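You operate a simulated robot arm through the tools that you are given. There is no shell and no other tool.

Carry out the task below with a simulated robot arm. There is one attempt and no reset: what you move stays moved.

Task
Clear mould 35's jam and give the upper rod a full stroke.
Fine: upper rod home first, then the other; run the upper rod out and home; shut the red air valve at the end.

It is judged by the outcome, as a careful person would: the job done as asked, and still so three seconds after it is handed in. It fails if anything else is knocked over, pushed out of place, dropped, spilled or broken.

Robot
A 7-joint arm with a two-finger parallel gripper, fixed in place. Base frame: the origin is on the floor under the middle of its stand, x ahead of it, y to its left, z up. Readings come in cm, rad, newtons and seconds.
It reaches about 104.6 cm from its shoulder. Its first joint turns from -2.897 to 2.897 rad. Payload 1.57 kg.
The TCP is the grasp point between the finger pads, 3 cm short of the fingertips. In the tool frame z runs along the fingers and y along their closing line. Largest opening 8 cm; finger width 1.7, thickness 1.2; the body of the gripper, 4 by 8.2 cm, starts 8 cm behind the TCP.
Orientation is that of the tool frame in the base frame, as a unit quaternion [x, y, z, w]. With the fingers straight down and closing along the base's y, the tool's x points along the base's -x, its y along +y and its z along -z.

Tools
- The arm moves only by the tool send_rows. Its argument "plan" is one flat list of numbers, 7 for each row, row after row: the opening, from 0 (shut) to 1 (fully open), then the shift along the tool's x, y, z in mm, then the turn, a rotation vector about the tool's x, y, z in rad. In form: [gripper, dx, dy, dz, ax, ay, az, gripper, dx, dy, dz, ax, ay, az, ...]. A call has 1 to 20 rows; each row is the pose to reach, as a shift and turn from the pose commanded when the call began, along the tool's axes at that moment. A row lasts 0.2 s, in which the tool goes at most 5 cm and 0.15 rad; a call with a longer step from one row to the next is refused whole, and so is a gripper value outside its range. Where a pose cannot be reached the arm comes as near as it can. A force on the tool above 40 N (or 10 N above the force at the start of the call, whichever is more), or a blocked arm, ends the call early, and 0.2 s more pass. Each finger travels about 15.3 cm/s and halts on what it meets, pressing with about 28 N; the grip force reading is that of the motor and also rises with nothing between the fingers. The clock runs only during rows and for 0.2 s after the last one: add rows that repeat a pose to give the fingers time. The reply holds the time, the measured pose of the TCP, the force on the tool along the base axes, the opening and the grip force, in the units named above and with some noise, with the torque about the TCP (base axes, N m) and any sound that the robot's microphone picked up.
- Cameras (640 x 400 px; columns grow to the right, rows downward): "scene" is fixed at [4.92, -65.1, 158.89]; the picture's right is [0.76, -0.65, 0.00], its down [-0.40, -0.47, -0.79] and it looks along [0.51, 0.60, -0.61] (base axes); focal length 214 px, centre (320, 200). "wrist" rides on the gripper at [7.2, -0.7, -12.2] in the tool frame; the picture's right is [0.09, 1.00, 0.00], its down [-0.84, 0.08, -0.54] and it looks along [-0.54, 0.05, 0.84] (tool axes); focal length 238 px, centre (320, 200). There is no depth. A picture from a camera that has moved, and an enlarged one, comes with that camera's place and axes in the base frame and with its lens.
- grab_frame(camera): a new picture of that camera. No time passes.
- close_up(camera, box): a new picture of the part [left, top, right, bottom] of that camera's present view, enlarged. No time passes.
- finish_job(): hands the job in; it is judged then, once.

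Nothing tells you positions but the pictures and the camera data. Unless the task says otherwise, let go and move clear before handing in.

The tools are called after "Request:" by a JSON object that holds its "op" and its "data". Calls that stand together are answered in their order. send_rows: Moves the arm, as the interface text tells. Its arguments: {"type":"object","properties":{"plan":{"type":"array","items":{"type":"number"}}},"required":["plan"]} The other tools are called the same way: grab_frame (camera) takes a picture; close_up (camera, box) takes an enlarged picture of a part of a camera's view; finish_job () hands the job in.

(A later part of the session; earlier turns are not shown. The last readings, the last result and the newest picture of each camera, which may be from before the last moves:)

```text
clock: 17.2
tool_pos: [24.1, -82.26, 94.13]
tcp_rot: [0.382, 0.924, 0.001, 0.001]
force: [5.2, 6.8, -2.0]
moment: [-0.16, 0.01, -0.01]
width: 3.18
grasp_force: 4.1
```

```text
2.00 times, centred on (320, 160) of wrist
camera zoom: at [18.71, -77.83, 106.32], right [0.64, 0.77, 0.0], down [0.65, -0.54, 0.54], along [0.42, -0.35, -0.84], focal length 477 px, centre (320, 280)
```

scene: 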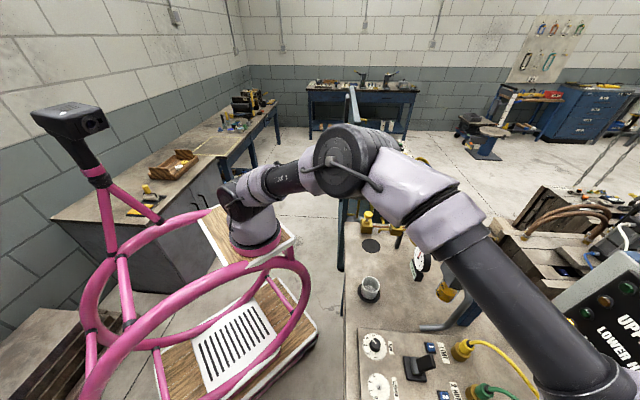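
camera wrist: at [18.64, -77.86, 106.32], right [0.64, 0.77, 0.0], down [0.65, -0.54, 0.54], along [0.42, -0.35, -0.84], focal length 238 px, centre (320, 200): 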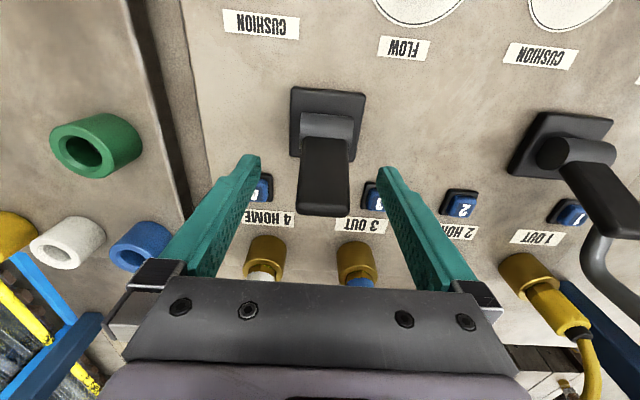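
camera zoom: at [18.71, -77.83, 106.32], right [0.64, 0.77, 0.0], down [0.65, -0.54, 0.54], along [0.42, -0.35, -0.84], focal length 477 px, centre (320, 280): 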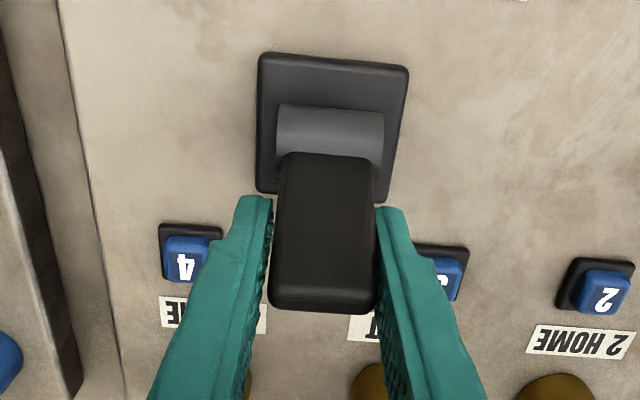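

The handle is gripped at 3.2 cm wide. I'll swing it along its arc toward the robot, which should be upper HOME, and then check the lamps.

Request:
{"op": "send_rows", "data": {"plan": [0.3, 4, 1, -1.5, 0, 0, 0, 0.3, 8, 1.5, -3, 0, 0, 0, 0.3, 15, 1.5, -5, 0, 0, 0, 0.3, 23, 1.5, -5.5, 0, 0, 0, 0.3, 31, 1.5, -5, 0, 0, 0, 0.3, 38.5, 1.5, -3, 0, 0, 0, 0.3, 44, 1.5, -1, 0, 0, 0]}}

Request:
{"op": "grab_frame", "data": {"camera": "wrist"}}

Request:
{"op": "close_up", "data": {"camera": "scene", "box": [540, 260, 640, 360]}}

```text
clock: 18.8
tool_pos: [21.04, -79.06, 94.34]
tcp_rot: [0.383, 0.924, -0.001, 0.0]
force: [0.2, 0.3, 0.7]
moment: [0.02, -0.01, -0.03]
width: 2.4
grasp_force: 0.2
```

```text
taken
camera wrist: at [15.57, -74.58, 106.49], right [0.64, 0.77, 0.0], down [0.65, -0.54, 0.54], along [0.42, -0.35, -0.84], focal length 238 px, centre (320, 200)
```

wrist: 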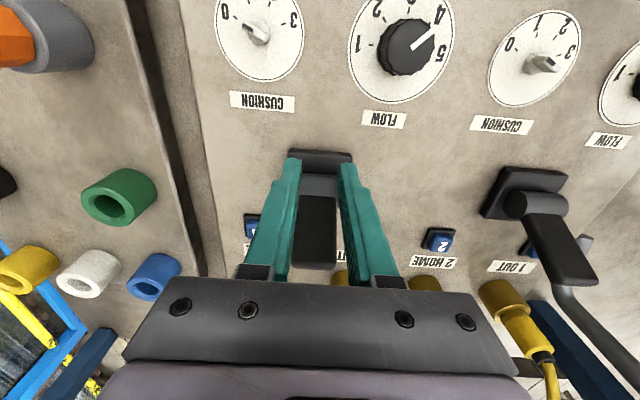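

```text
4.00 times, centred on (590, 310) of scene
camera zoom: at [4.92, -65.1, 158.89], right [0.76, -0.65, 0.0], down [-0.4, -0.47, -0.79], along [0.51, 0.6, -0.61], focal length 858 px, centre (-760, -240)
```

zoom: 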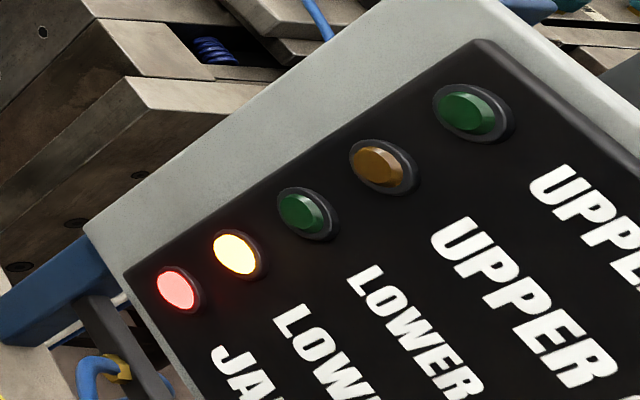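

The fingers slid off: I had commanded too light a squeeze, and the lever is still at OUT. I'll reopen, go back over the handle and grip it fully.

Request:
{"op": "send_rows", "data": {"plan": [1, 0, 0, 0, 0, 0, 0, 1, 0, 0, 0, 0, 0, 0, 1, -20, 0, 0, 0, 0, 0, 1, -44, 0, 2, 0, 0, 0, 0.5, -44, 0, 2, 0, 0, 0, 0, -44, 0, 2, 0, 0, 0, 0, -44, 0, 2, 0, 0, 0, 0, -44, 0, 2, 0, 0, 0]}}

Request:
{"op": "close_up", "data": {"camera": "wrist", "box": [200, 60, 440, 260]}}

```text
clock: 20.6
tool_pos: [24.22, -82.17, 94.12]
tcp_rot: [0.383, 0.924, 0.0, 0.0]
force: [-1.9, -3.2, -2.7]
moment: [-0.12, -0.04, 0.06]
width: 3.0
grasp_force: 38.7
```

```text
2.00 times, centred on (320, 160) of wrist
camera zoom: at [18.72, -77.72, 106.25], right [0.64, 0.77, 0.0], down [0.65, -0.54, 0.54], along [0.42, -0.35, -0.84], focal length 477 px, centre (320, 280)
```

zoom: 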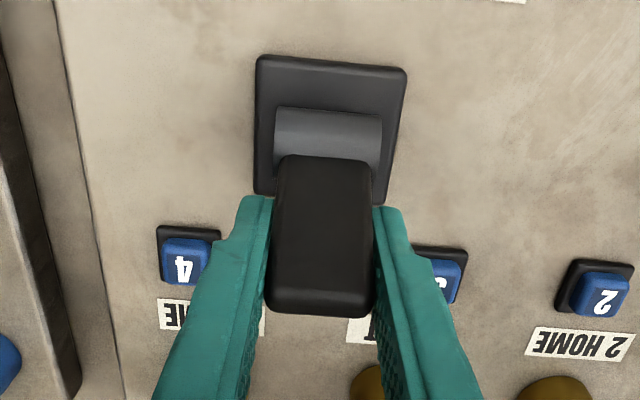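

I now have a firm grip (3.0 cm, 39 N). I'll swing the lever toward the robot in small steps.

Request:
{"op": "send_rows", "data": {"plan": [0, 4, 0, -2, 0, 0, 0, 0, 8, 0, -3, 0, 0, 0, 0, 15, 0, -5, 0, 0, 0, 0, 23, 0, -5.5, 0, 0, 0]}}

Request:
{"op": "grab_frame", "data": {"camera": "wrist"}}

Request:
{"op": "close_up", "data": {"camera": "scene", "box": [540, 260, 640, 360]}}

```text
clock: 21.6
tool_pos: [22.72, -80.78, 94.68]
tcp_rot: [0.383, 0.924, -0.001, 0.001]
force: [12.1, -23.6, 2.3]
moment: [-0.5, -1.22, -0.16]
width: 2.89
grasp_force: 39.4
```

```text
taken
camera wrist: at [17.23, -76.21, 106.9], right [0.64, 0.77, 0.0], down [0.65, -0.54, 0.54], along [0.42, -0.35, -0.84], focal length 238 px, centre (320, 200)
```

wrist: 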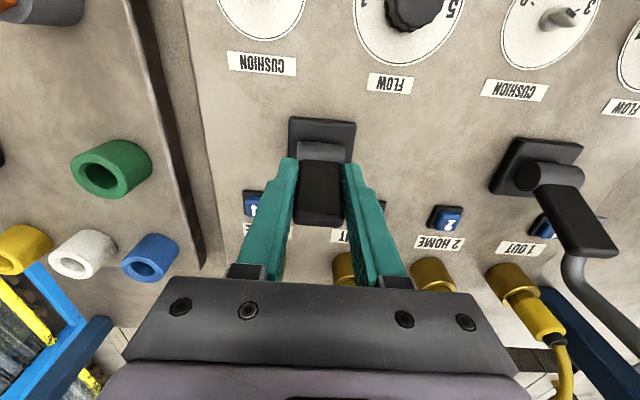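

```text
4.00 times, centred on (590, 310) of scene
camera zoom: at [4.92, -65.1, 158.89], right [0.76, -0.65, 0.0], down [-0.4, -0.47, -0.79], along [0.51, 0.6, -0.61], focal length 858 px, centre (-760, -240)
```

zoom: 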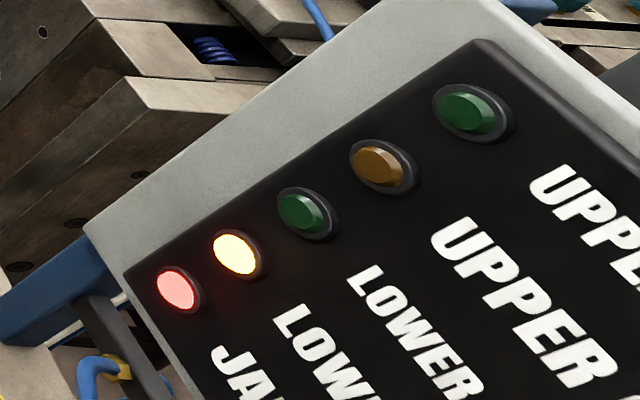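

The lever is resisting with about 25 N, like a detent, and it seems to be coming along. I'll keep going along the arc.

Request:
{"op": "send_rows", "data": {"plan": [0, 4, 0, 0, 0, 0, 0, 0, 8, 0, 0, 0, 0, 0, 0, 12, 0, 1, 0, 0, 0, 0, 16, 0, 2.5, 0, 0, 0, 0, 20, 0, 4, 0, 0, 0]}}

Request:
{"op": "grab_frame", "data": {"camera": "wrist"}}

Request:
{"op": "close_up", "data": {"camera": "scene", "box": [540, 260, 640, 360]}}

```text
clock: 22.8
tool_pos: [21.15, -78.94, 94.25]
tcp_rot: [0.383, 0.924, 0.002, -0.001]
force: [-0.2, -0.6, 0.1]
moment: [0.02, 0.03, 0.02]
width: 0.0
grasp_force: 21.1
```

```text
taken
camera wrist: at [15.59, -74.58, 106.35], right [0.64, 0.77, 0.0], down [0.65, -0.54, 0.54], along [0.42, -0.34, -0.84], focal length 238 px, centre (320, 200)
```

wrist: 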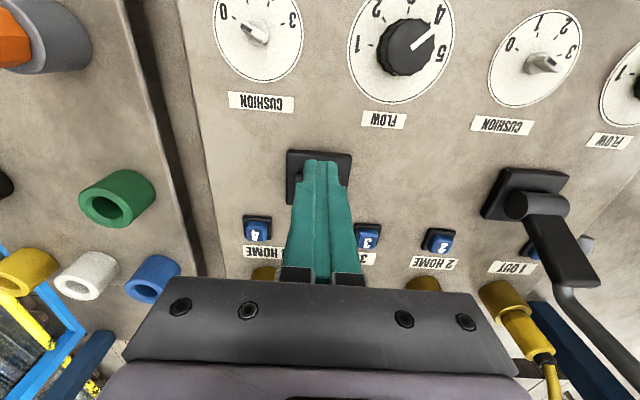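

```text
4.00 times, centred on (590, 310) of scene
camera zoom: at [4.92, -65.1, 158.89], right [0.76, -0.65, 0.0], down [-0.4, -0.47, -0.79], along [0.51, 0.6, -0.61], focal length 858 px, centre (-760, -240)
```

zoom: 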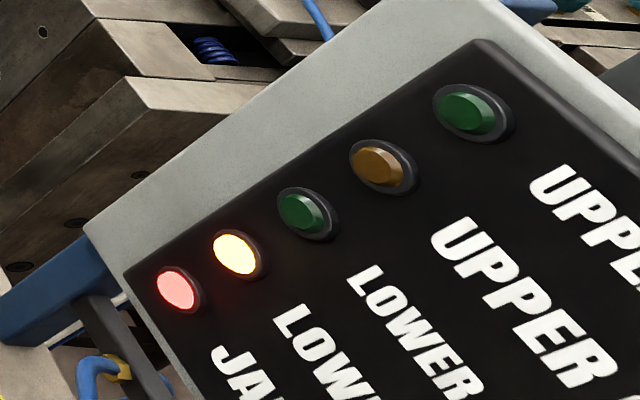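

The grip slipped again. Friction isn't enough for this stiff lever, so I'll push it with closed fingers from its far side: up, over the lever, and down behind it between the two ports.

Request:
{"op": "send_rows", "data": {"plan": [0, 0, 0, -40, 0, 0, 0, 0, 0, 0, -85, 0, 0, 0, 0, -40, 0, -85, 0, 0, 0, 0, -84, 0, -85, 0, 0, 0, 0, -84, 0, -45, 0, 0, 0, 0, -84, 0, -10, 0, 0, 0, 0, -84, 0, 0, 0, 0, 0]}}

Request:
{"op": "grab_frame", "data": {"camera": "wrist"}}

Request:
{"op": "close_up", "data": {"camera": "wrist", "box": [200, 60, 440, 260]}}

```text
clock: 24.4
tool_pos: [27.16, -85.15, 94.32]
tcp_rot: [0.381, 0.924, 0.001, 0.0]
force: [0.3, -0.2, -0.3]
moment: [0.02, 0.01, 0.02]
width: 0.0
grasp_force: 21.0
```

```text
taken
camera wrist: at [21.7, -80.65, 106.38], right [0.64, 0.77, 0.0], down [0.65, -0.54, 0.54], along [0.42, -0.35, -0.84], focal length 238 px, centre (320, 200)
```

wrist: 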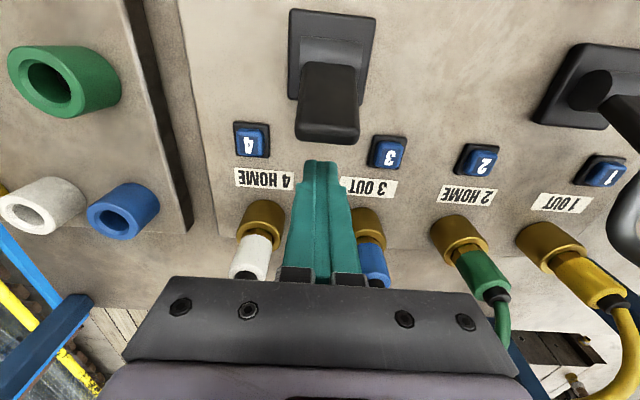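

```text
2.00 times, centred on (320, 160) of wrist
camera zoom: at [21.7, -80.65, 106.38], right [0.64, 0.77, 0.0], down [0.65, -0.54, 0.54], along [0.42, -0.35, -0.84], focal length 477 px, centre (320, 280)
```

zoom: 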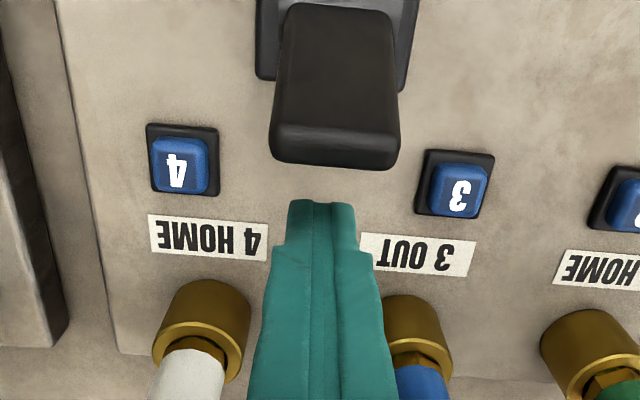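

The closed fingers are 2 cm behind the lever, clear of the buttons and ports. I'll push toward the robot.

Request:
{"op": "send_rows", "data": {"plan": [0, 10, 0, 0, 0, 0, 0, 0, 20, 0, 0, 0, 0, 0, 0, 26, 0, 0, 0, 0, 0, 0, 32, 0, 0, 0, 0, 0, 0, 38, 0, 0, 0, 0, 0, 0, 44, 0, 0, 0, 0, 0, 0, 50, 0, 0, 0, 0, 0]}}

Request:
{"op": "grab_frame", "data": {"camera": "wrist"}}

Request:
{"op": "close_up", "data": {"camera": "scene", "box": [540, 260, 640, 360]}}

```text
clock: 26.0
tool_pos: [23.54, -81.53, 94.32]
tcp_rot: [0.383, 0.924, 0.0, 0.0]
force: [-0.9, 2.6, 8.9]
moment: [0.09, 0.01, 0.02]
width: 0.0
grasp_force: 21.4
```

```text
taken
camera wrist: at [18.05, -77.03, 106.47], right [0.64, 0.77, 0.0], down [0.65, -0.54, 0.54], along [0.42, -0.35, -0.84], focal length 238 px, centre (320, 200)
```

wrist: 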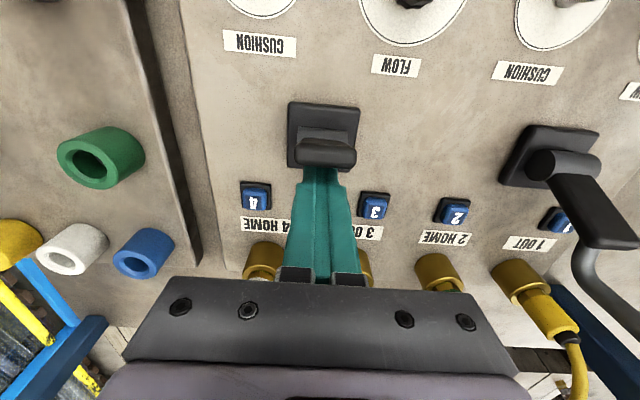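

```text
4.00 times, centred on (590, 310) of scene
camera zoom: at [4.92, -65.1, 158.89], right [0.76, -0.65, 0.0], down [-0.4, -0.47, -0.79], along [0.51, 0.6, -0.61], focal length 858 px, centre (-760, -240)
```

zoom: 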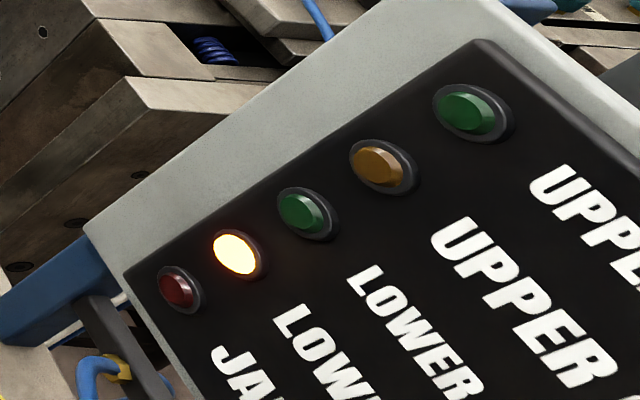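

The lever moves and the JAM lamp has gone out. It is about upright now, so I'll push it on to its HOME position and let the rod travel.

Request:
{"op": "send_rows", "data": {"plan": [0, 5, 0, 0, 0, 0, 0, 0, 10, 0, 0, 0, 0, 0, 0, 15, 0, 0, 0, 0, 0, 0, 20, 0, 0, 0, 0, 0, 0, 24, 0, 0, 0, 0, 0, 0, 24, 0, 0, 0, 0, 0]}}

Request:
{"op": "grab_frame", "data": {"camera": "wrist"}}

Request:
{"op": "close_up", "data": {"camera": "scene", "box": [540, 260, 640, 360]}}

```text
clock: 26.7
tool_pos: [23.31, -81.1, 94.61]
tcp_rot: [0.38, 0.925, -0.004, 0.005]
force: [4.0, -2.6, 0.9]
moment: [-0.12, -0.06, -0.03]
width: 0.03
grasp_force: 21.5
stopped in row 3: the force on the tool passed its limit at 43 N (the readings are from after the stop); the commanded pose is now the measured one
```

```text
taken
camera wrist: at [17.73, -76.49, 106.67], right [0.63, 0.77, 0.0], down [0.65, -0.53, 0.55], along [0.42, -0.35, -0.83], focal length 238 px, centre (320, 200)
```

wrist: 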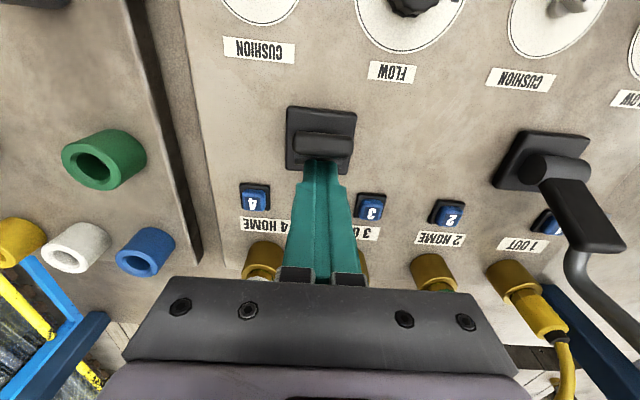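

```text
4.00 times, centred on (590, 310) of scene
camera zoom: at [4.92, -65.1, 158.89], right [0.76, -0.65, 0.0], down [-0.4, -0.47, -0.79], along [0.51, 0.6, -0.61], focal length 858 px, centre (-760, -240)
```

zoom: 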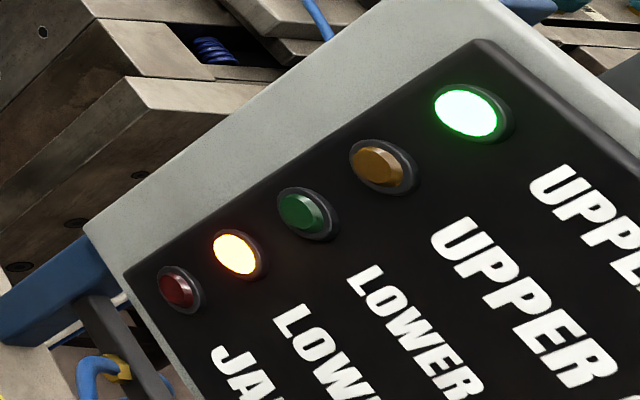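

UPPER HOME is lit and JAM is out, so the upper rod is home first. I'll back the fingers off, rise, move left to the lower rod's lever (1/2), and check that the first lever stays put.

Request:
{"op": "send_rows", "data": {"plan": [0, -20, 0, 0, 0, 0, 0, 0, -52, 0, 0, 0, 0, 0, 0, -52, 0, -45, 0, 0, 0, 0, -52, 0, -90, 0, 0, 0, 0, -52, 0, -130, 0, 0, 0, 0, -52, 45, -130, 0, 0, 0, 0, -52, 90, -130, 0, 0, 0, 0, -52, 135, -130, 0, 0, 0, 0, -52, 180, -130, 0, 0, 0]}}

Request:
{"op": "grab_frame", "data": {"camera": "wrist"}}

Request:
{"op": "close_up", "data": {"camera": "wrist", "box": [220, 0, 420, 180]}}

Request:
{"op": "close_up", "data": {"camera": "scene", "box": [540, 260, 640, 360]}}

```text
clock: 28.7
tool_pos: [39.31, -71.86, 107.53]
tcp_rot: [0.381, 0.925, -0.003, 0.004]
force: [-0.7, -0.6, -0.1]
moment: [0.07, -0.08, -0.05]
width: 0.0
grasp_force: 21.9
```

```text
taken
camera wrist: at [33.81, -67.23, 119.52], right [0.64, 0.77, 0.0], down [0.65, -0.53, 0.55], along [0.42, -0.35, -0.83], focal length 238 px, centre (320, 200)
```

wrist: 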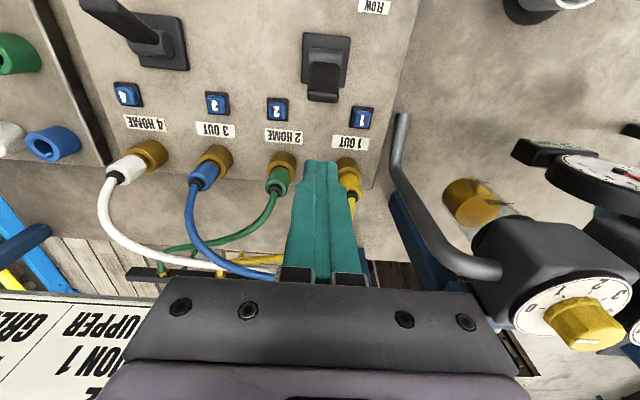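

```text
2.22 times, centred on (320, 90) of wrist
camera zoom: at [33.81, -67.23, 119.52], right [0.64, 0.77, 0.0], down [0.65, -0.53, 0.55], along [0.42, -0.35, -0.83], focal length 530 px, centre (320, 444)
```

zoom: 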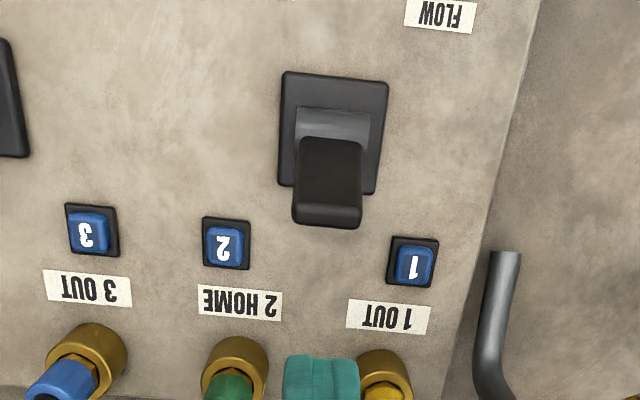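

```text
4.00 times, centred on (590, 310) of scene
camera zoom: at [4.92, -65.1, 158.89], right [0.76, -0.65, 0.0], down [-0.4, -0.47, -0.79], along [0.51, 0.6, -0.61], focal length 858 px, centre (-760, -240)
```

zoom: 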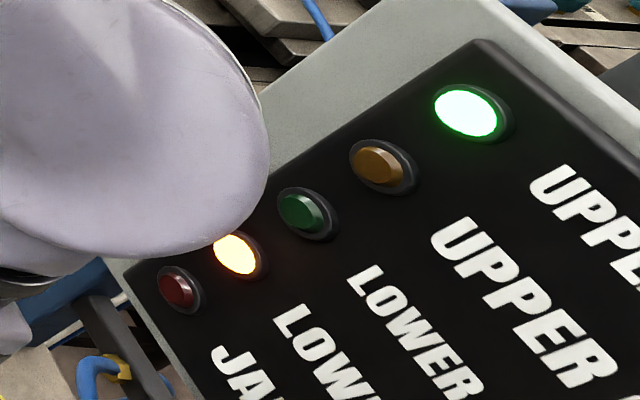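

The first lever stays at HOME and the lower lever is right below (u≈-23, still at OUT). I'll descend behind it and push it to HOME.

Request:
{"op": "send_rows", "data": {"plan": [0, -6, 0, 0, 0, 0, 0, 0, -6, 0, 45, 0, 0, 0, 0, -6, 0, 90, 0, 0, 0, 0, -6, 0, 122, 0, 0, 0, 0, -6, 0, 132, 0, 0, 0]}}

Request:
{"op": "close_up", "data": {"camera": "wrist", "box": [200, 60, 440, 260]}}

```text
clock: 29.9
tool_pos: [40.04, -72.32, 94.44]
tcp_rot: [0.38, 0.925, -0.004, 0.005]
force: [-0.6, 0.7, 0.3]
moment: [-0.03, 0.01, 0.0]
width: 0.01
grasp_force: 21.8
```

```text
2.00 times, centred on (320, 160) of wrist
camera zoom: at [34.47, -67.73, 106.44], right [0.63, 0.77, 0.0], down [0.65, -0.53, 0.55], along [0.42, -0.35, -0.83], focal length 477 px, centre (320, 280)
```

zoom: 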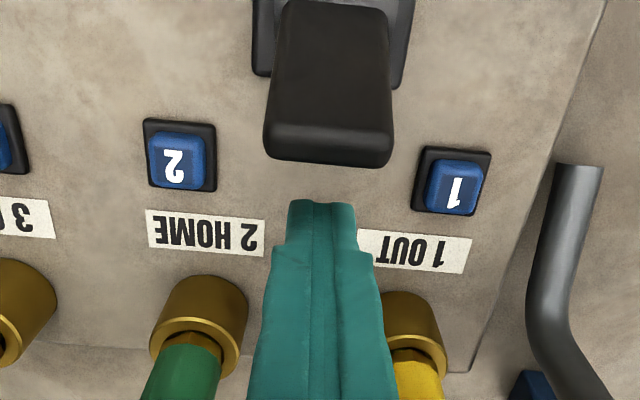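

The fingers are behind the lower lever with the same clearance as before. I'll push it to HOME.

Request:
{"op": "send_rows", "data": {"plan": [0, 12, 0, 0, 0, 0, 0, 0, 22, 0, 0, 0, 0, 0, 0, 29, 0, 0, 0, 0, 0, 0, 36, 0, 0, 0, 0, 0, 0, 43, 0, 0, 0, 0, 0, 0, 50, 0, 0, 0, 0, 0, 0, 55, 0, 0, 0, 0, 0, 0, 57, 0, 0, 0, 0, 0, 0, 57, 0, 0, 0, 0, 0]}}

Request:
{"op": "grab_frame", "data": {"camera": "wrist"}}

Request:
{"op": "close_up", "data": {"camera": "scene", "box": [540, 260, 640, 360]}}

```text
clock: 31.9
tool_pos: [36.03, -68.41, 94.29]
tcp_rot: [0.379, 0.925, -0.003, 0.005]
force: [9.4, -9.8, 8.6]
moment: [-0.19, -0.26, 0.05]
width: 0.01
grasp_force: 21.1
```

```text
taken
camera wrist: at [30.49, -63.83, 106.44], right [0.63, 0.77, -0.01], down [0.65, -0.53, 0.55], along [0.42, -0.35, -0.83], focal length 238 px, centre (320, 200)
```

wrist: 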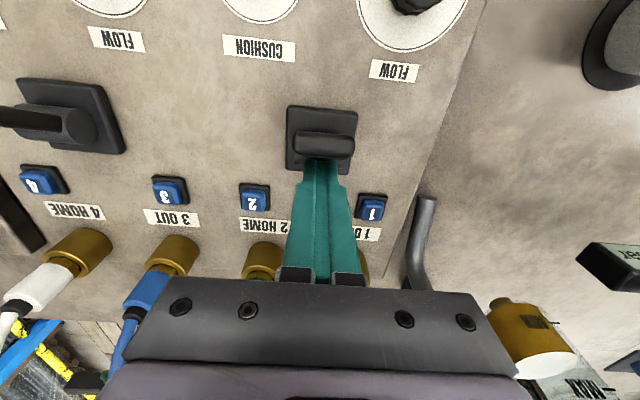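

```text
4.00 times, centred on (590, 310) of scene
camera zoom: at [4.92, -65.1, 158.89], right [0.76, -0.65, 0.0], down [-0.4, -0.47, -0.79], along [0.51, 0.6, -0.61], focal length 858 px, centre (-760, -240)
```

zoom: 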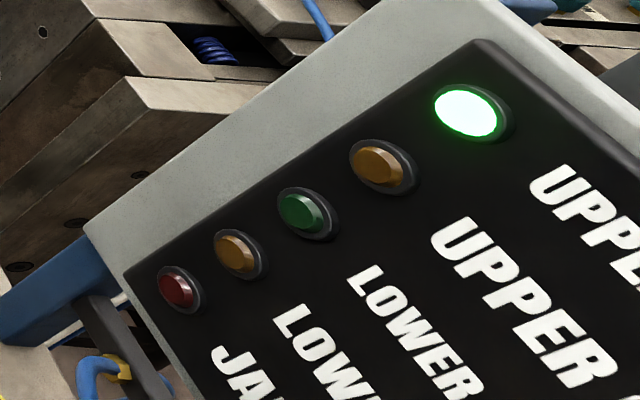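

LOWER OUT is off, so the lower rod is travelling home. I'll hold for a moment and check for LOWER HOME.

Request:
{"op": "send_rows", "data": {"plan": [0, 0, 0, 0, 0, 0, 0, 0, 0, 0, 0, 0, 0, 0, 0, 0, 0, 0, 0, 0, 0, 0, 0, 0, 0, 0, 0, 0]}}

Request:
{"op": "close_up", "data": {"camera": "scene", "box": [540, 260, 640, 360]}}

```text
clock: 32.9
tool_pos: [36.13, -68.48, 94.41]
tcp_rot: [0.379, 0.925, -0.005, 0.006]
force: [15.9, -16.5, 17.3]
moment: [-0.34, -0.44, 0.04]
width: 0.0
grasp_force: 21.5
```

```text
4.00 times, centred on (590, 310) of scene
camera zoom: at [4.92, -65.1, 158.89], right [0.76, -0.65, 0.0], down [-0.4, -0.47, -0.79], along [0.51, 0.6, -0.61], focal length 858 px, centre (-760, -240)
```

zoom: 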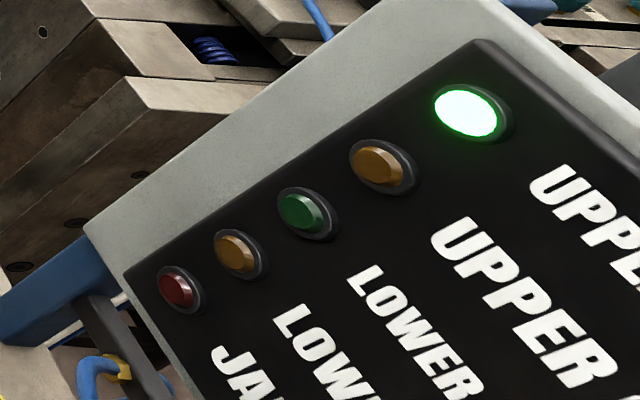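

The lever seems to be at its stop, with the lower rod still moving. I'll ease the fingers off and wait a couple of seconds.

Request:
{"op": "send_rows", "data": {"plan": [0, -20, 0, 0, 0, 0, 0, 0, -50, 0, 0, 0, 0, 0, 0, -50, 0, -45, 0, 0, 0, 0, -50, 0, -90, 0, 0, 0, 0, -50, 0, -90, 0, 0, 0, 0, -50, 0, -90, 0, 0, 0]}}

Request:
{"op": "grab_frame", "data": {"camera": "wrist"}}

Request:
{"op": "close_up", "data": {"camera": "scene", "box": [540, 260, 640, 360]}}

```text
clock: 34.3
tool_pos: [39.53, -71.61, 103.35]
tcp_rot: [0.38, 0.925, -0.004, 0.005]
force: [0.1, 0.5, -0.3]
moment: [0.0, 0.01, 0.0]
width: 0.0
grasp_force: 21.5
```

```text
taken
camera wrist: at [33.85, -67.21, 115.36], right [0.63, 0.77, 0.0], down [0.65, -0.53, 0.55], along [0.42, -0.35, -0.83], focal length 238 px, centre (320, 200)
```

wrist: 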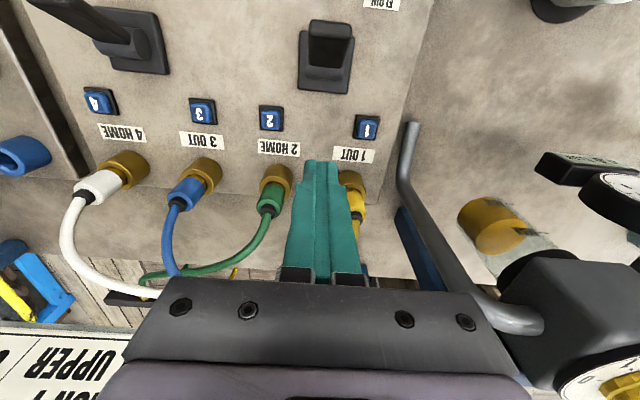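

```text
4.00 times, centred on (590, 310) of scene
camera zoom: at [4.92, -65.1, 158.89], right [0.76, -0.65, 0.0], down [-0.4, -0.47, -0.79], along [0.51, 0.6, -0.61], focal length 858 px, centre (-760, -240)
```

zoom: 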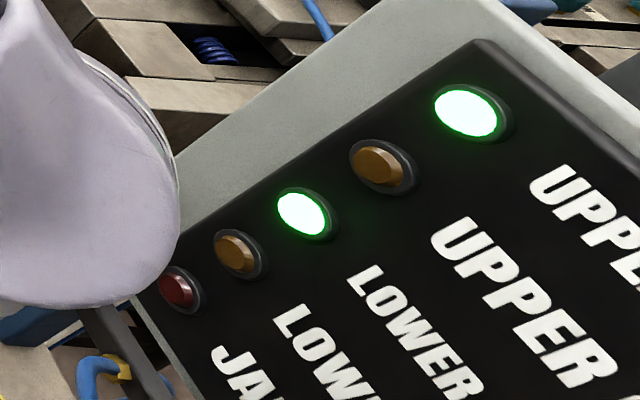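

Both UPPER HOME and LOWER HOME are lit and JAM is clear. For the full stroke I'll go to the near side of the upper rod's lever (3/4), so I can push it away to OUT.

Request:
{"op": "send_rows", "data": {"plan": [0, 0, 0, -37, 0, 0, 0, 0, 25, -37, -37, 0, 0, 0, 0, 50, -74, -37, 0, 0, 0, 0, 75, -111, -37, 0, 0, 0, 0, 100, -148, -37, 0, 0, 0, 0, 123, -184, -37, 0, 0, 0, 0, 123, -184, 0, 0, 0, 0]}}

Request:
{"op": "grab_frame", "data": {"camera": "wrist"}}

Request:
{"op": "close_up", "data": {"camera": "scene", "box": [540, 260, 640, 360]}}

```text
clock: 35.9
tool_pos: [17.73, -76.24, 103.43]
tcp_rot: [0.38, 0.925, -0.004, 0.006]
force: [-0.7, -0.5, 1.0]
moment: [-0.02, 0.01, -0.01]
width: 0.0
grasp_force: 21.2
```

```text
taken
camera wrist: at [12.16, -71.58, 115.45], right [0.63, 0.77, 0.0], down [0.65, -0.53, 0.55], along [0.42, -0.35, -0.83], focal length 238 px, centre (320, 200)
```

wrist: 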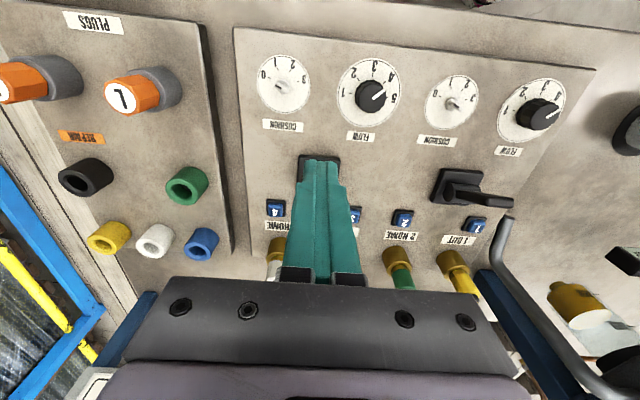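

```text
4.00 times, centred on (590, 310) of scene
camera zoom: at [4.92, -65.1, 158.89], right [0.76, -0.65, 0.0], down [-0.4, -0.47, -0.79], along [0.51, 0.6, -0.61], focal length 858 px, centre (-760, -240)
```

zoom: 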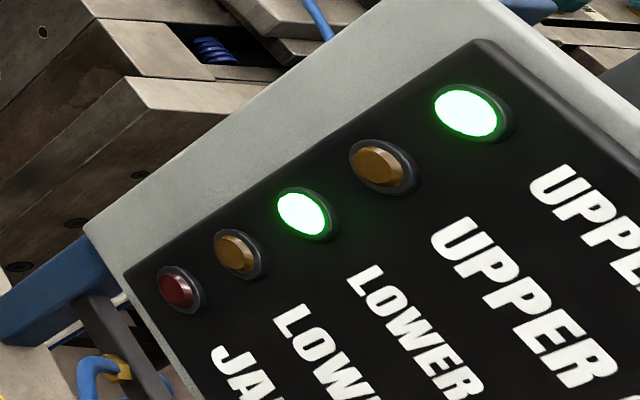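

The fingers are in front of the upper lever, between the CUSHION and FLOW knobs. I'll descend there and then push it to OUT.

Request:
{"op": "send_rows", "data": {"plan": [0, 0, 3, 40, 0, 0, 0, 0, 0, 3, 75, 0, 0, 0, 0, 0, 3, 91, 0, 0, 0, 0, 0, 3, 91, 0, 0, 0]}}

Request:
{"op": "grab_frame", "data": {"camera": "wrist"}}

```text
clock: 36.9
tool_pos: [18.04, -76.08, 94.23]
tcp_rot: [0.381, 0.925, -0.003, 0.004]
force: [-0.1, 0.2, 0.0]
moment: [0.0, 0.03, 0.01]
width: 0.0
grasp_force: 21.2
```

```text
taken
camera wrist: at [12.46, -71.52, 106.21], right [0.63, 0.77, 0.0], down [0.65, -0.53, 0.55], along [0.42, -0.35, -0.83], focal length 238 px, centre (320, 200)
```

wrist: 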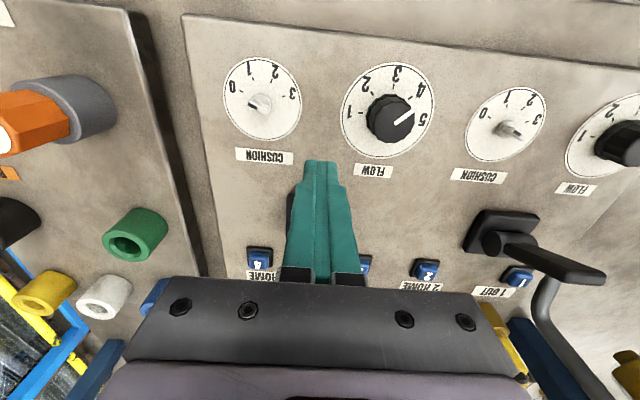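

The position is clear. I'll push the upper lever away to OUT.

Request:
{"op": "send_rows", "data": {"plan": [0, -12, 0, 0, 0, 0, 0, 0, -22, 0, 0, 0, 0, 0, 0, -29, 0, 0, 0, 0, 0, 0, -36, 0, 0, 0, 0, 0, 0, -43, 0, 0, 0, 0, 0, 0, -49, 0, 0, 0, 0, 0, 0, -53, 0, 0, 0, 0, 0, 0, -53, 0, 0, 0, 0, 0]}}

Request:
{"op": "grab_frame", "data": {"camera": "wrist"}}

Request:
{"op": "close_up", "data": {"camera": "scene", "box": [540, 260, 640, 360]}}

```text
clock: 38.7
tool_pos: [21.84, -79.87, 94.44]
tcp_rot: [0.379, 0.925, -0.005, 0.006]
force: [2.2, -1.6, 14.2]
moment: [-0.12, -0.19, 0.07]
width: 0.01
grasp_force: 20.8
```

```text
taken
camera wrist: at [16.29, -75.28, 106.41], right [0.63, 0.77, -0.01], down [0.65, -0.53, 0.55], along [0.42, -0.35, -0.83], focal length 238 px, centre (320, 200)
```

wrist: 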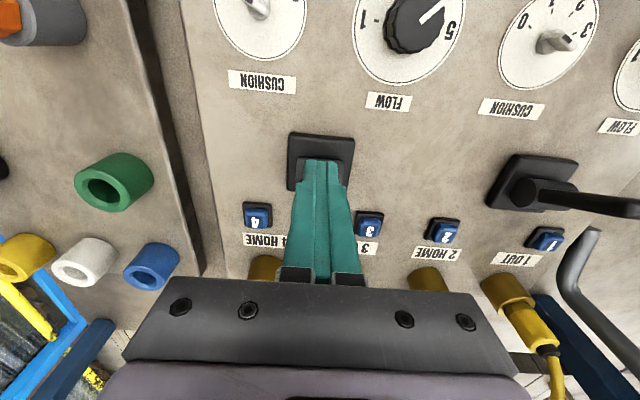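

```text
4.00 times, centred on (590, 310) of scene
camera zoom: at [4.92, -65.1, 158.89], right [0.76, -0.65, 0.0], down [-0.4, -0.47, -0.79], along [0.51, 0.6, -0.61], focal length 858 px, centre (-760, -240)
```

zoom: 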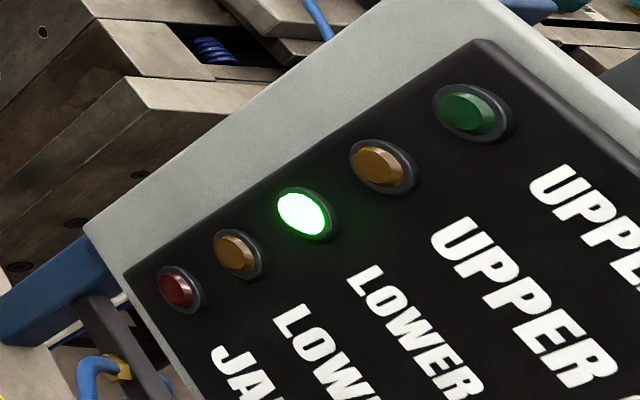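

UPPER HOME is off, so the rod is running out. I'll wait for UPPER OUT.

Request:
{"op": "send_rows", "data": {"plan": [0, -3, 0, 0, 0, 0, 0, 0, -3, 0, 0, 0, 0, 0, 0, -3, 0, 0, 0, 0, 0, 0, 0, 0, 0, 0, 0, 0, 0, 15, 0, 0, 0, 0, 0, 0, 35, 0, 0, 0, 0, 0, 0, 50, 0, 0, 0, 0, 0, 0, 50, 0, -45, 0, 0, 0, 0, 50, 0, -90, 0, 0, 0]}}

Request:
{"op": "grab_frame", "data": {"camera": "wrist"}}

Request:
{"op": "close_up", "data": {"camera": "scene", "box": [540, 260, 640, 360]}}

```text
clock: 40.7
tool_pos: [18.07, -76.16, 103.19]
tcp_rot: [0.381, 0.925, -0.002, 0.004]
force: [-0.9, 0.4, -0.1]
moment: [0.01, 0.01, 0.0]
width: 0.02
grasp_force: 21.4
```

```text
taken
camera wrist: at [12.56, -71.61, 115.25], right [0.63, 0.77, 0.0], down [0.65, -0.53, 0.55], along [0.42, -0.35, -0.83], focal length 238 px, centre (320, 200)
```

wrist: 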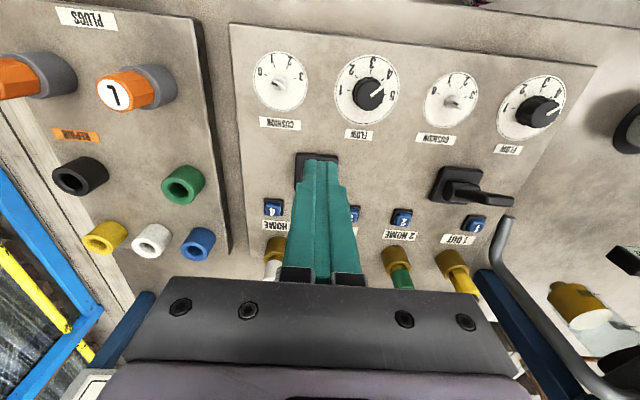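

```text
4.00 times, centred on (590, 310) of scene
camera zoom: at [4.92, -65.1, 158.89], right [0.76, -0.65, 0.0], down [-0.4, -0.47, -0.79], along [0.51, 0.6, -0.61], focal length 858 px, centre (-760, -240)
```

zoom: 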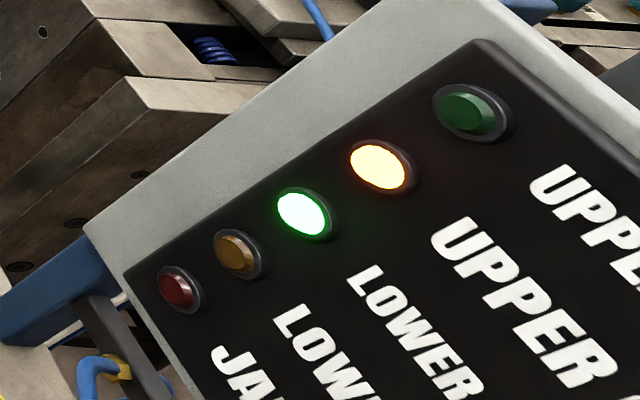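

UPPER OUT is lit, so the full out stroke is done. I'll go over to the far side of the lever and bring it back to HOME.

Request:
{"op": "send_rows", "data": {"plan": [0, 0, 0, -20, 0, 0, 0, 0, -43, 0, -20, 0, 0, 0, 0, -86, 0, -20, 0, 0, 0, 0, -128, 0, -20, 0, 0, 0, 0, -128, 0, 25, 0, 0, 0, 0, -128, 0, 65, 0, 0, 0, 0, -128, 0, 89, 0, 0, 0, 0, -128, 0, 89, 0, 0, 0]}}

Request:
{"op": "close_up", "data": {"camera": "wrist", "box": [200, 60, 440, 260]}}

Request:
{"op": "close_up", "data": {"camera": "scene", "box": [540, 260, 640, 360]}}

```text
clock: 42.5
tool_pos: [27.42, -85.14, 94.47]
tcp_rot: [0.38, 0.925, -0.003, 0.004]
force: [-0.1, -0.3, 0.0]
moment: [-0.02, 0.01, -0.02]
width: 0.0
grasp_force: 21.7
```

```text
2.00 times, centred on (320, 160) of wrist
camera zoom: at [21.9, -80.62, 106.49], right [0.63, 0.77, 0.0], down [0.65, -0.53, 0.55], along [0.42, -0.35, -0.83], focal length 477 px, centre (320, 280)
```

zoom: 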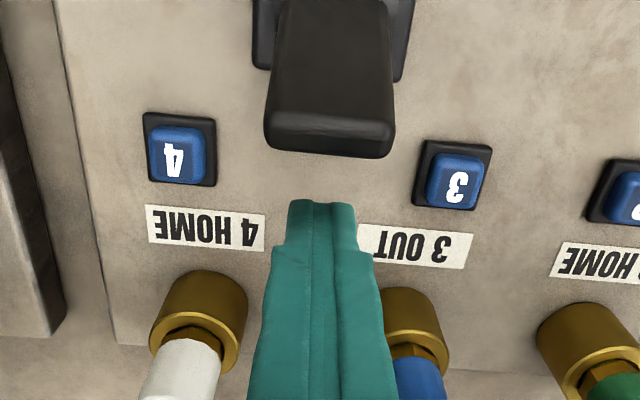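

```text
4.00 times, centred on (590, 310) of scene
camera zoom: at [4.92, -65.1, 158.89], right [0.76, -0.65, 0.0], down [-0.4, -0.47, -0.79], along [0.51, 0.6, -0.61], focal length 858 px, centre (-760, -240)
```

zoom: 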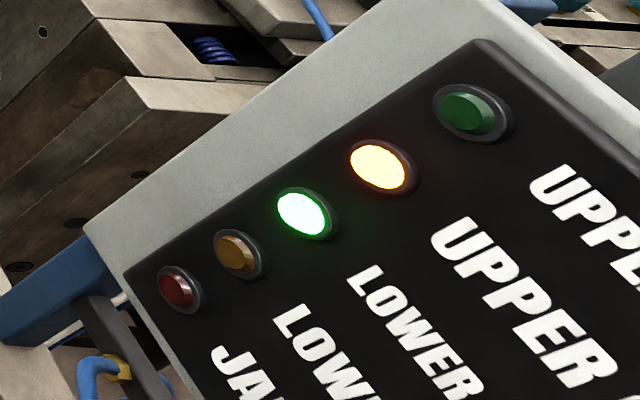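

The fingers are behind the lever and UPPER OUT is still lit. I'll push it back to HOME and then back off.

Request:
{"op": "send_rows", "data": {"plan": [0, 12, 0, 0, 0, 0, 0, 0, 22, 0, 0, 0, 0, 0, 0, 29, 0, 0, 0, 0, 0, 0, 36, 0, 0, 0, 0, 0, 0, 43, 0, 0, 0, 0, 0, 0, 50, 0, 0, 0, 0, 0, 0, 55, 0, 0, 0, 0, 0, 0, 58, 0, 0, 0, 0, 0, 0, 58, 0, 0, 0, 0, 0]}}

Request:
{"op": "close_up", "data": {"camera": "scene", "box": [540, 260, 640, 360]}}

```text
clock: 44.5
tool_pos: [23.34, -81.16, 94.45]
tcp_rot: [0.381, 0.925, -0.004, 0.005]
force: [4.1, -3.5, 2.5]
moment: [-0.09, -0.12, 0.04]
width: 0.0
grasp_force: 21.5
```

```text
4.00 times, centred on (590, 310) of scene
camera zoom: at [4.92, -65.1, 158.89], right [0.76, -0.65, 0.0], down [-0.4, -0.47, -0.79], along [0.51, 0.6, -0.61], focal length 858 px, centre (-760, -240)
```

zoom: 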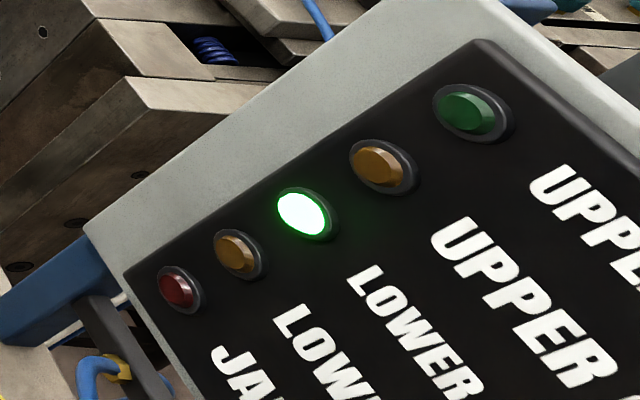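

UPPER OUT is off and the rod is returning. I'll back off and rise clear, then check for UPPER HOME.

Request:
{"op": "send_rows", "data": {"plan": [0, 3, 0, 0, 0, 0, 0, 0, -20, 0, 0, 0, 0, 0, 0, -50, 0, 0, 0, 0, 0, 0, -50, 0, -45, 0, 0, 0, 0, -50, 0, -90, 0, 0, 0, 0, -50, 0, -140, 0, 0, 0, 0, -50, 0, -190, 0, 0, 0, 0, -50, 0, -240, 0, 0, 0, 0, -50, 0, -290, 0, 0, 0]}}

Request:
{"op": "close_up", "data": {"camera": "scene", "box": [540, 260, 640, 360]}}

Request:
{"op": "grab_frame", "data": {"camera": "wrist"}}

```text
clock: 46.5
tool_pos: [26.51, -84.32, 123.53]
tcp_rot: [0.38, 0.925, -0.004, 0.004]
force: [0.8, 0.0, -0.2]
moment: [-0.01, 0.02, 0.0]
width: 0.0
grasp_force: 21.5
```

```text
4.00 times, centred on (590, 310) of scene
camera zoom: at [4.92, -65.1, 158.89], right [0.76, -0.65, 0.0], down [-0.4, -0.47, -0.79], along [0.51, 0.6, -0.61], focal length 858 px, centre (-760, -240)
```

zoom: 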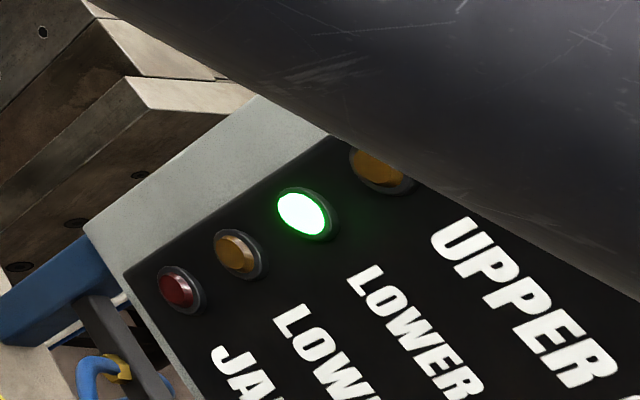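

```text
taken
camera wrist: at [20.92, -79.84, 135.63], right [0.63, 0.77, 0.0], down [0.65, -0.53, 0.55], along [0.42, -0.35, -0.83], focal length 238 px, centre (320, 200)
```

wrist: 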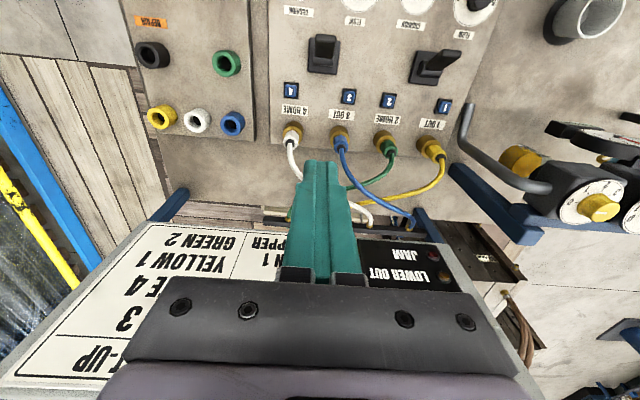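

The arm hides the UPPER HOME lamp from here. I'll travel left at a safe height toward the red valve, then check the lamp and examine the valve.

Request:
{"op": "send_rows", "data": {"plan": [0, -3, 0, -45, 0, 0, 0, 0, -6, 48, -50, 0, 0, 0, 0, -9, 96, -50, 0, 0, 0, 0, -12, 144, -50, 0, 0, 0, 0, -15, 192, -50, 0, 0, 0, 0, -18, 240, -50, 0, 0, 0, 0, -21, 288, -50, 0, 0, 0, 0, -24, 336, -50, 0, 0, 0, 0, -27, 384, -50, 0, 0, 0, 0, -30, 432, -50, 0, 0, 0, 0, -33, 480, -50, 0, 0, 0, 0, -36, 528, -50, 0, 0, 0, 0, -36, 576, -50, 0, 0, 0, 0, -36, 624, -50, 0, 0, 0, 0, -36, 670, -50, 0, 0, 0]}}

Request:
{"op": "grab_frame", "data": {"camera": "scene"}}

Request:
{"op": "close_up", "data": {"camera": "scene", "box": [540, 260, 640, 360]}}

Request:
{"op": "grab_frame", "data": {"camera": "wrist"}}

Request:
{"op": "close_up", "data": {"camera": "wrist", "box": [240, 80, 400, 200]}}

```text
clock: 49.7
tool_pos: [76.17, -39.31, 128.38]
tcp_rot: [0.381, 0.925, -0.003, 0.004]
force: [-0.3, -0.8, 0.5]
moment: [0.04, -0.05, 0.02]
width: 0.0
grasp_force: 20.9
```

```text
taken
```

scene: 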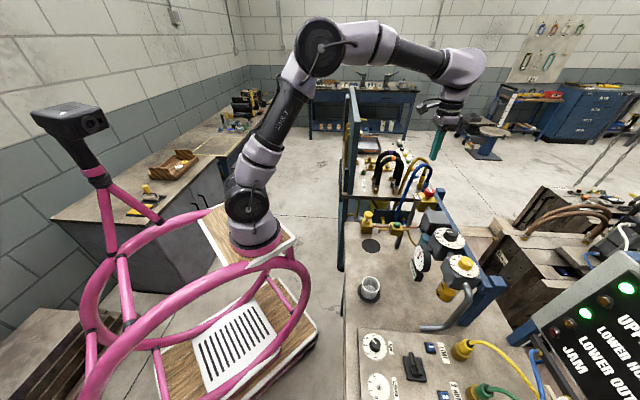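

```text
4.00 times, centred on (590, 310) of scene
camera zoom: at [4.92, -65.1, 158.89], right [0.76, -0.65, 0.0], down [-0.4, -0.47, -0.79], along [0.51, 0.6, -0.61], focal length 858 px, centre (-760, -240)
```

zoom: 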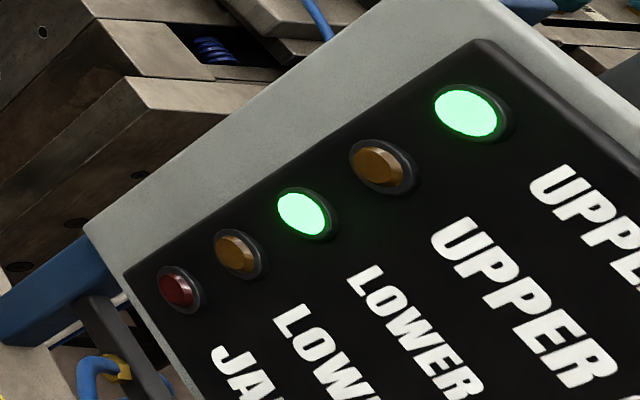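

```text
taken
camera wrist: at [70.63, -34.72, 140.33], right [0.64, 0.77, 0.0], down [0.65, -0.53, 0.55], along [0.42, -0.35, -0.83], focal length 238 px, centre (320, 200)
```

wrist: 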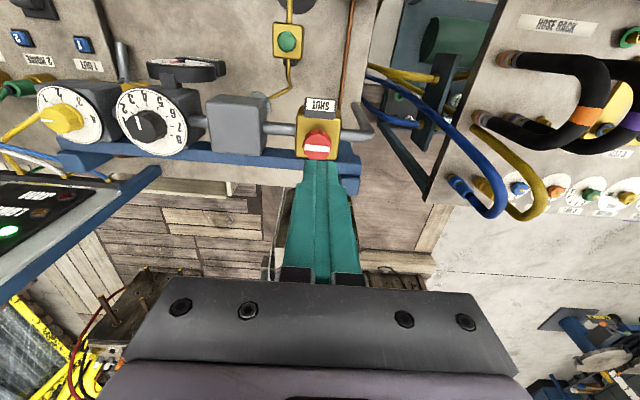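

```text
3.33 times, centred on (320, 140) of wrist
camera zoom: at [70.63, -34.72, 140.33], right [0.64, 0.77, 0.0], down [0.65, -0.53, 0.55], along [0.42, -0.35, -0.83], focal length 794 px, centre (320, 400)
```

zoom: 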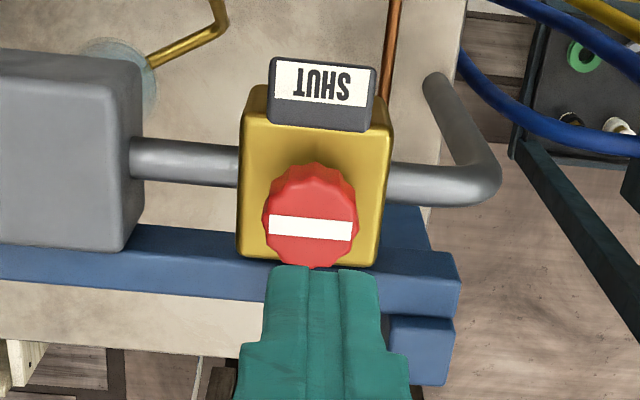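

UPPER HOME and LOWER HOME are both lit. The red knob's bar lies along the pipe (open), and its SHUT mark is on the robot side. I'll take an oblique look to judge the heights before gripping the knob.

Request:
{"op": "send_rows", "data": {"plan": [1, 8, 0, 12, 0, -0.13, 0, 1, 16, 0, 24, 0, -0.26, 0, 1, 24, 0, 36, 0, -0.39, 0, 1, 32, 0, 48, 0, -0.52, 0, 1, 40, 0, 60, 0, -0.65, 0, 1, 48, 0, 72, 0, -0.78, 0, 1, 57, 0, 84, 0, -0.9, 0]}}

Request:
{"op": "grab_frame", "data": {"camera": "wrist"}}

Request:
{"op": "close_up", "data": {"camera": "wrist", "box": [250, 40, 410, 160]}}

Request:
{"op": "close_up", "data": {"camera": "scene", "box": [390, 170, 470, 230]}}

```text
clock: 51.3
tool_pos: [72.1, -35.4, 119.82]
tcp_rot: [0.341, 0.831, -0.168, 0.407]
force: [0.1, 0.2, 0.2]
moment: [0.05, -0.02, 0.07]
width: 7.99
grasp_force: 0.1
```

```text
taken
camera wrist: at [61.82, -26.1, 121.49], right [0.66, 0.75, -0.08], down [0.12, 0.0, 0.99], along [0.74, -0.66, -0.09], focal length 238 px, centre (320, 200)
```

wrist: 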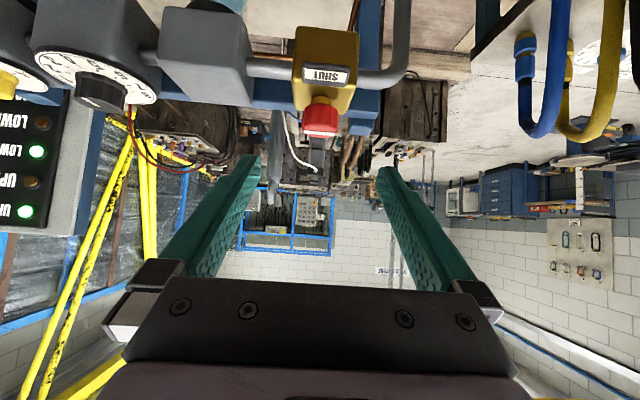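

```text
3.33 times, centred on (330, 100) of wrist
camera zoom: at [61.82, -26.1, 121.49], right [0.66, 0.75, -0.08], down [0.12, 0.0, 0.99], along [0.74, -0.66, -0.09], focal length 794 px, centre (287, 533)
```

zoom: 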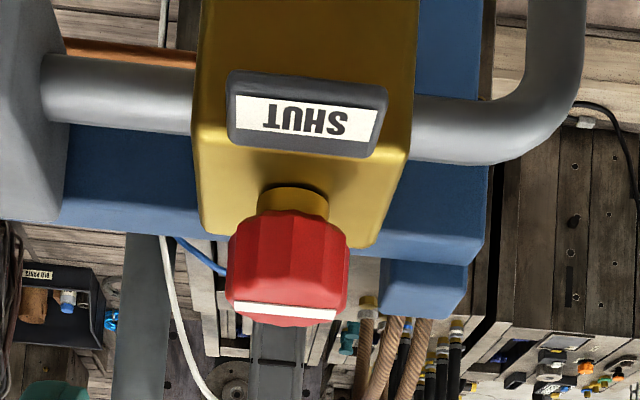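

```text
6.67 times, centred on (430, 200) of scene
camera zoom: at [4.92, -65.1, 158.89], right [0.76, -0.65, 0.0], down [-0.4, -0.47, -0.79], along [0.51, 0.6, -0.61], focal length 1430 px, centre (-413, 200)
```

zoom: 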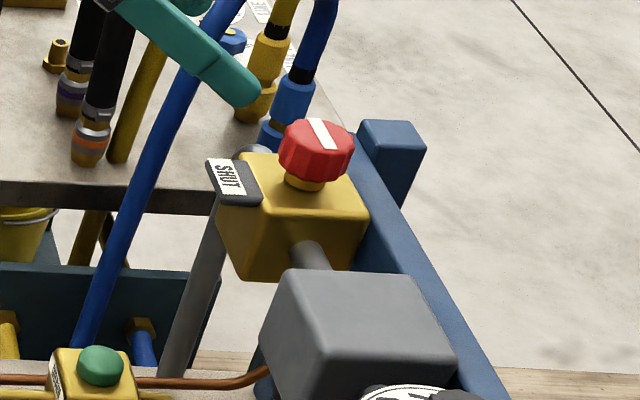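

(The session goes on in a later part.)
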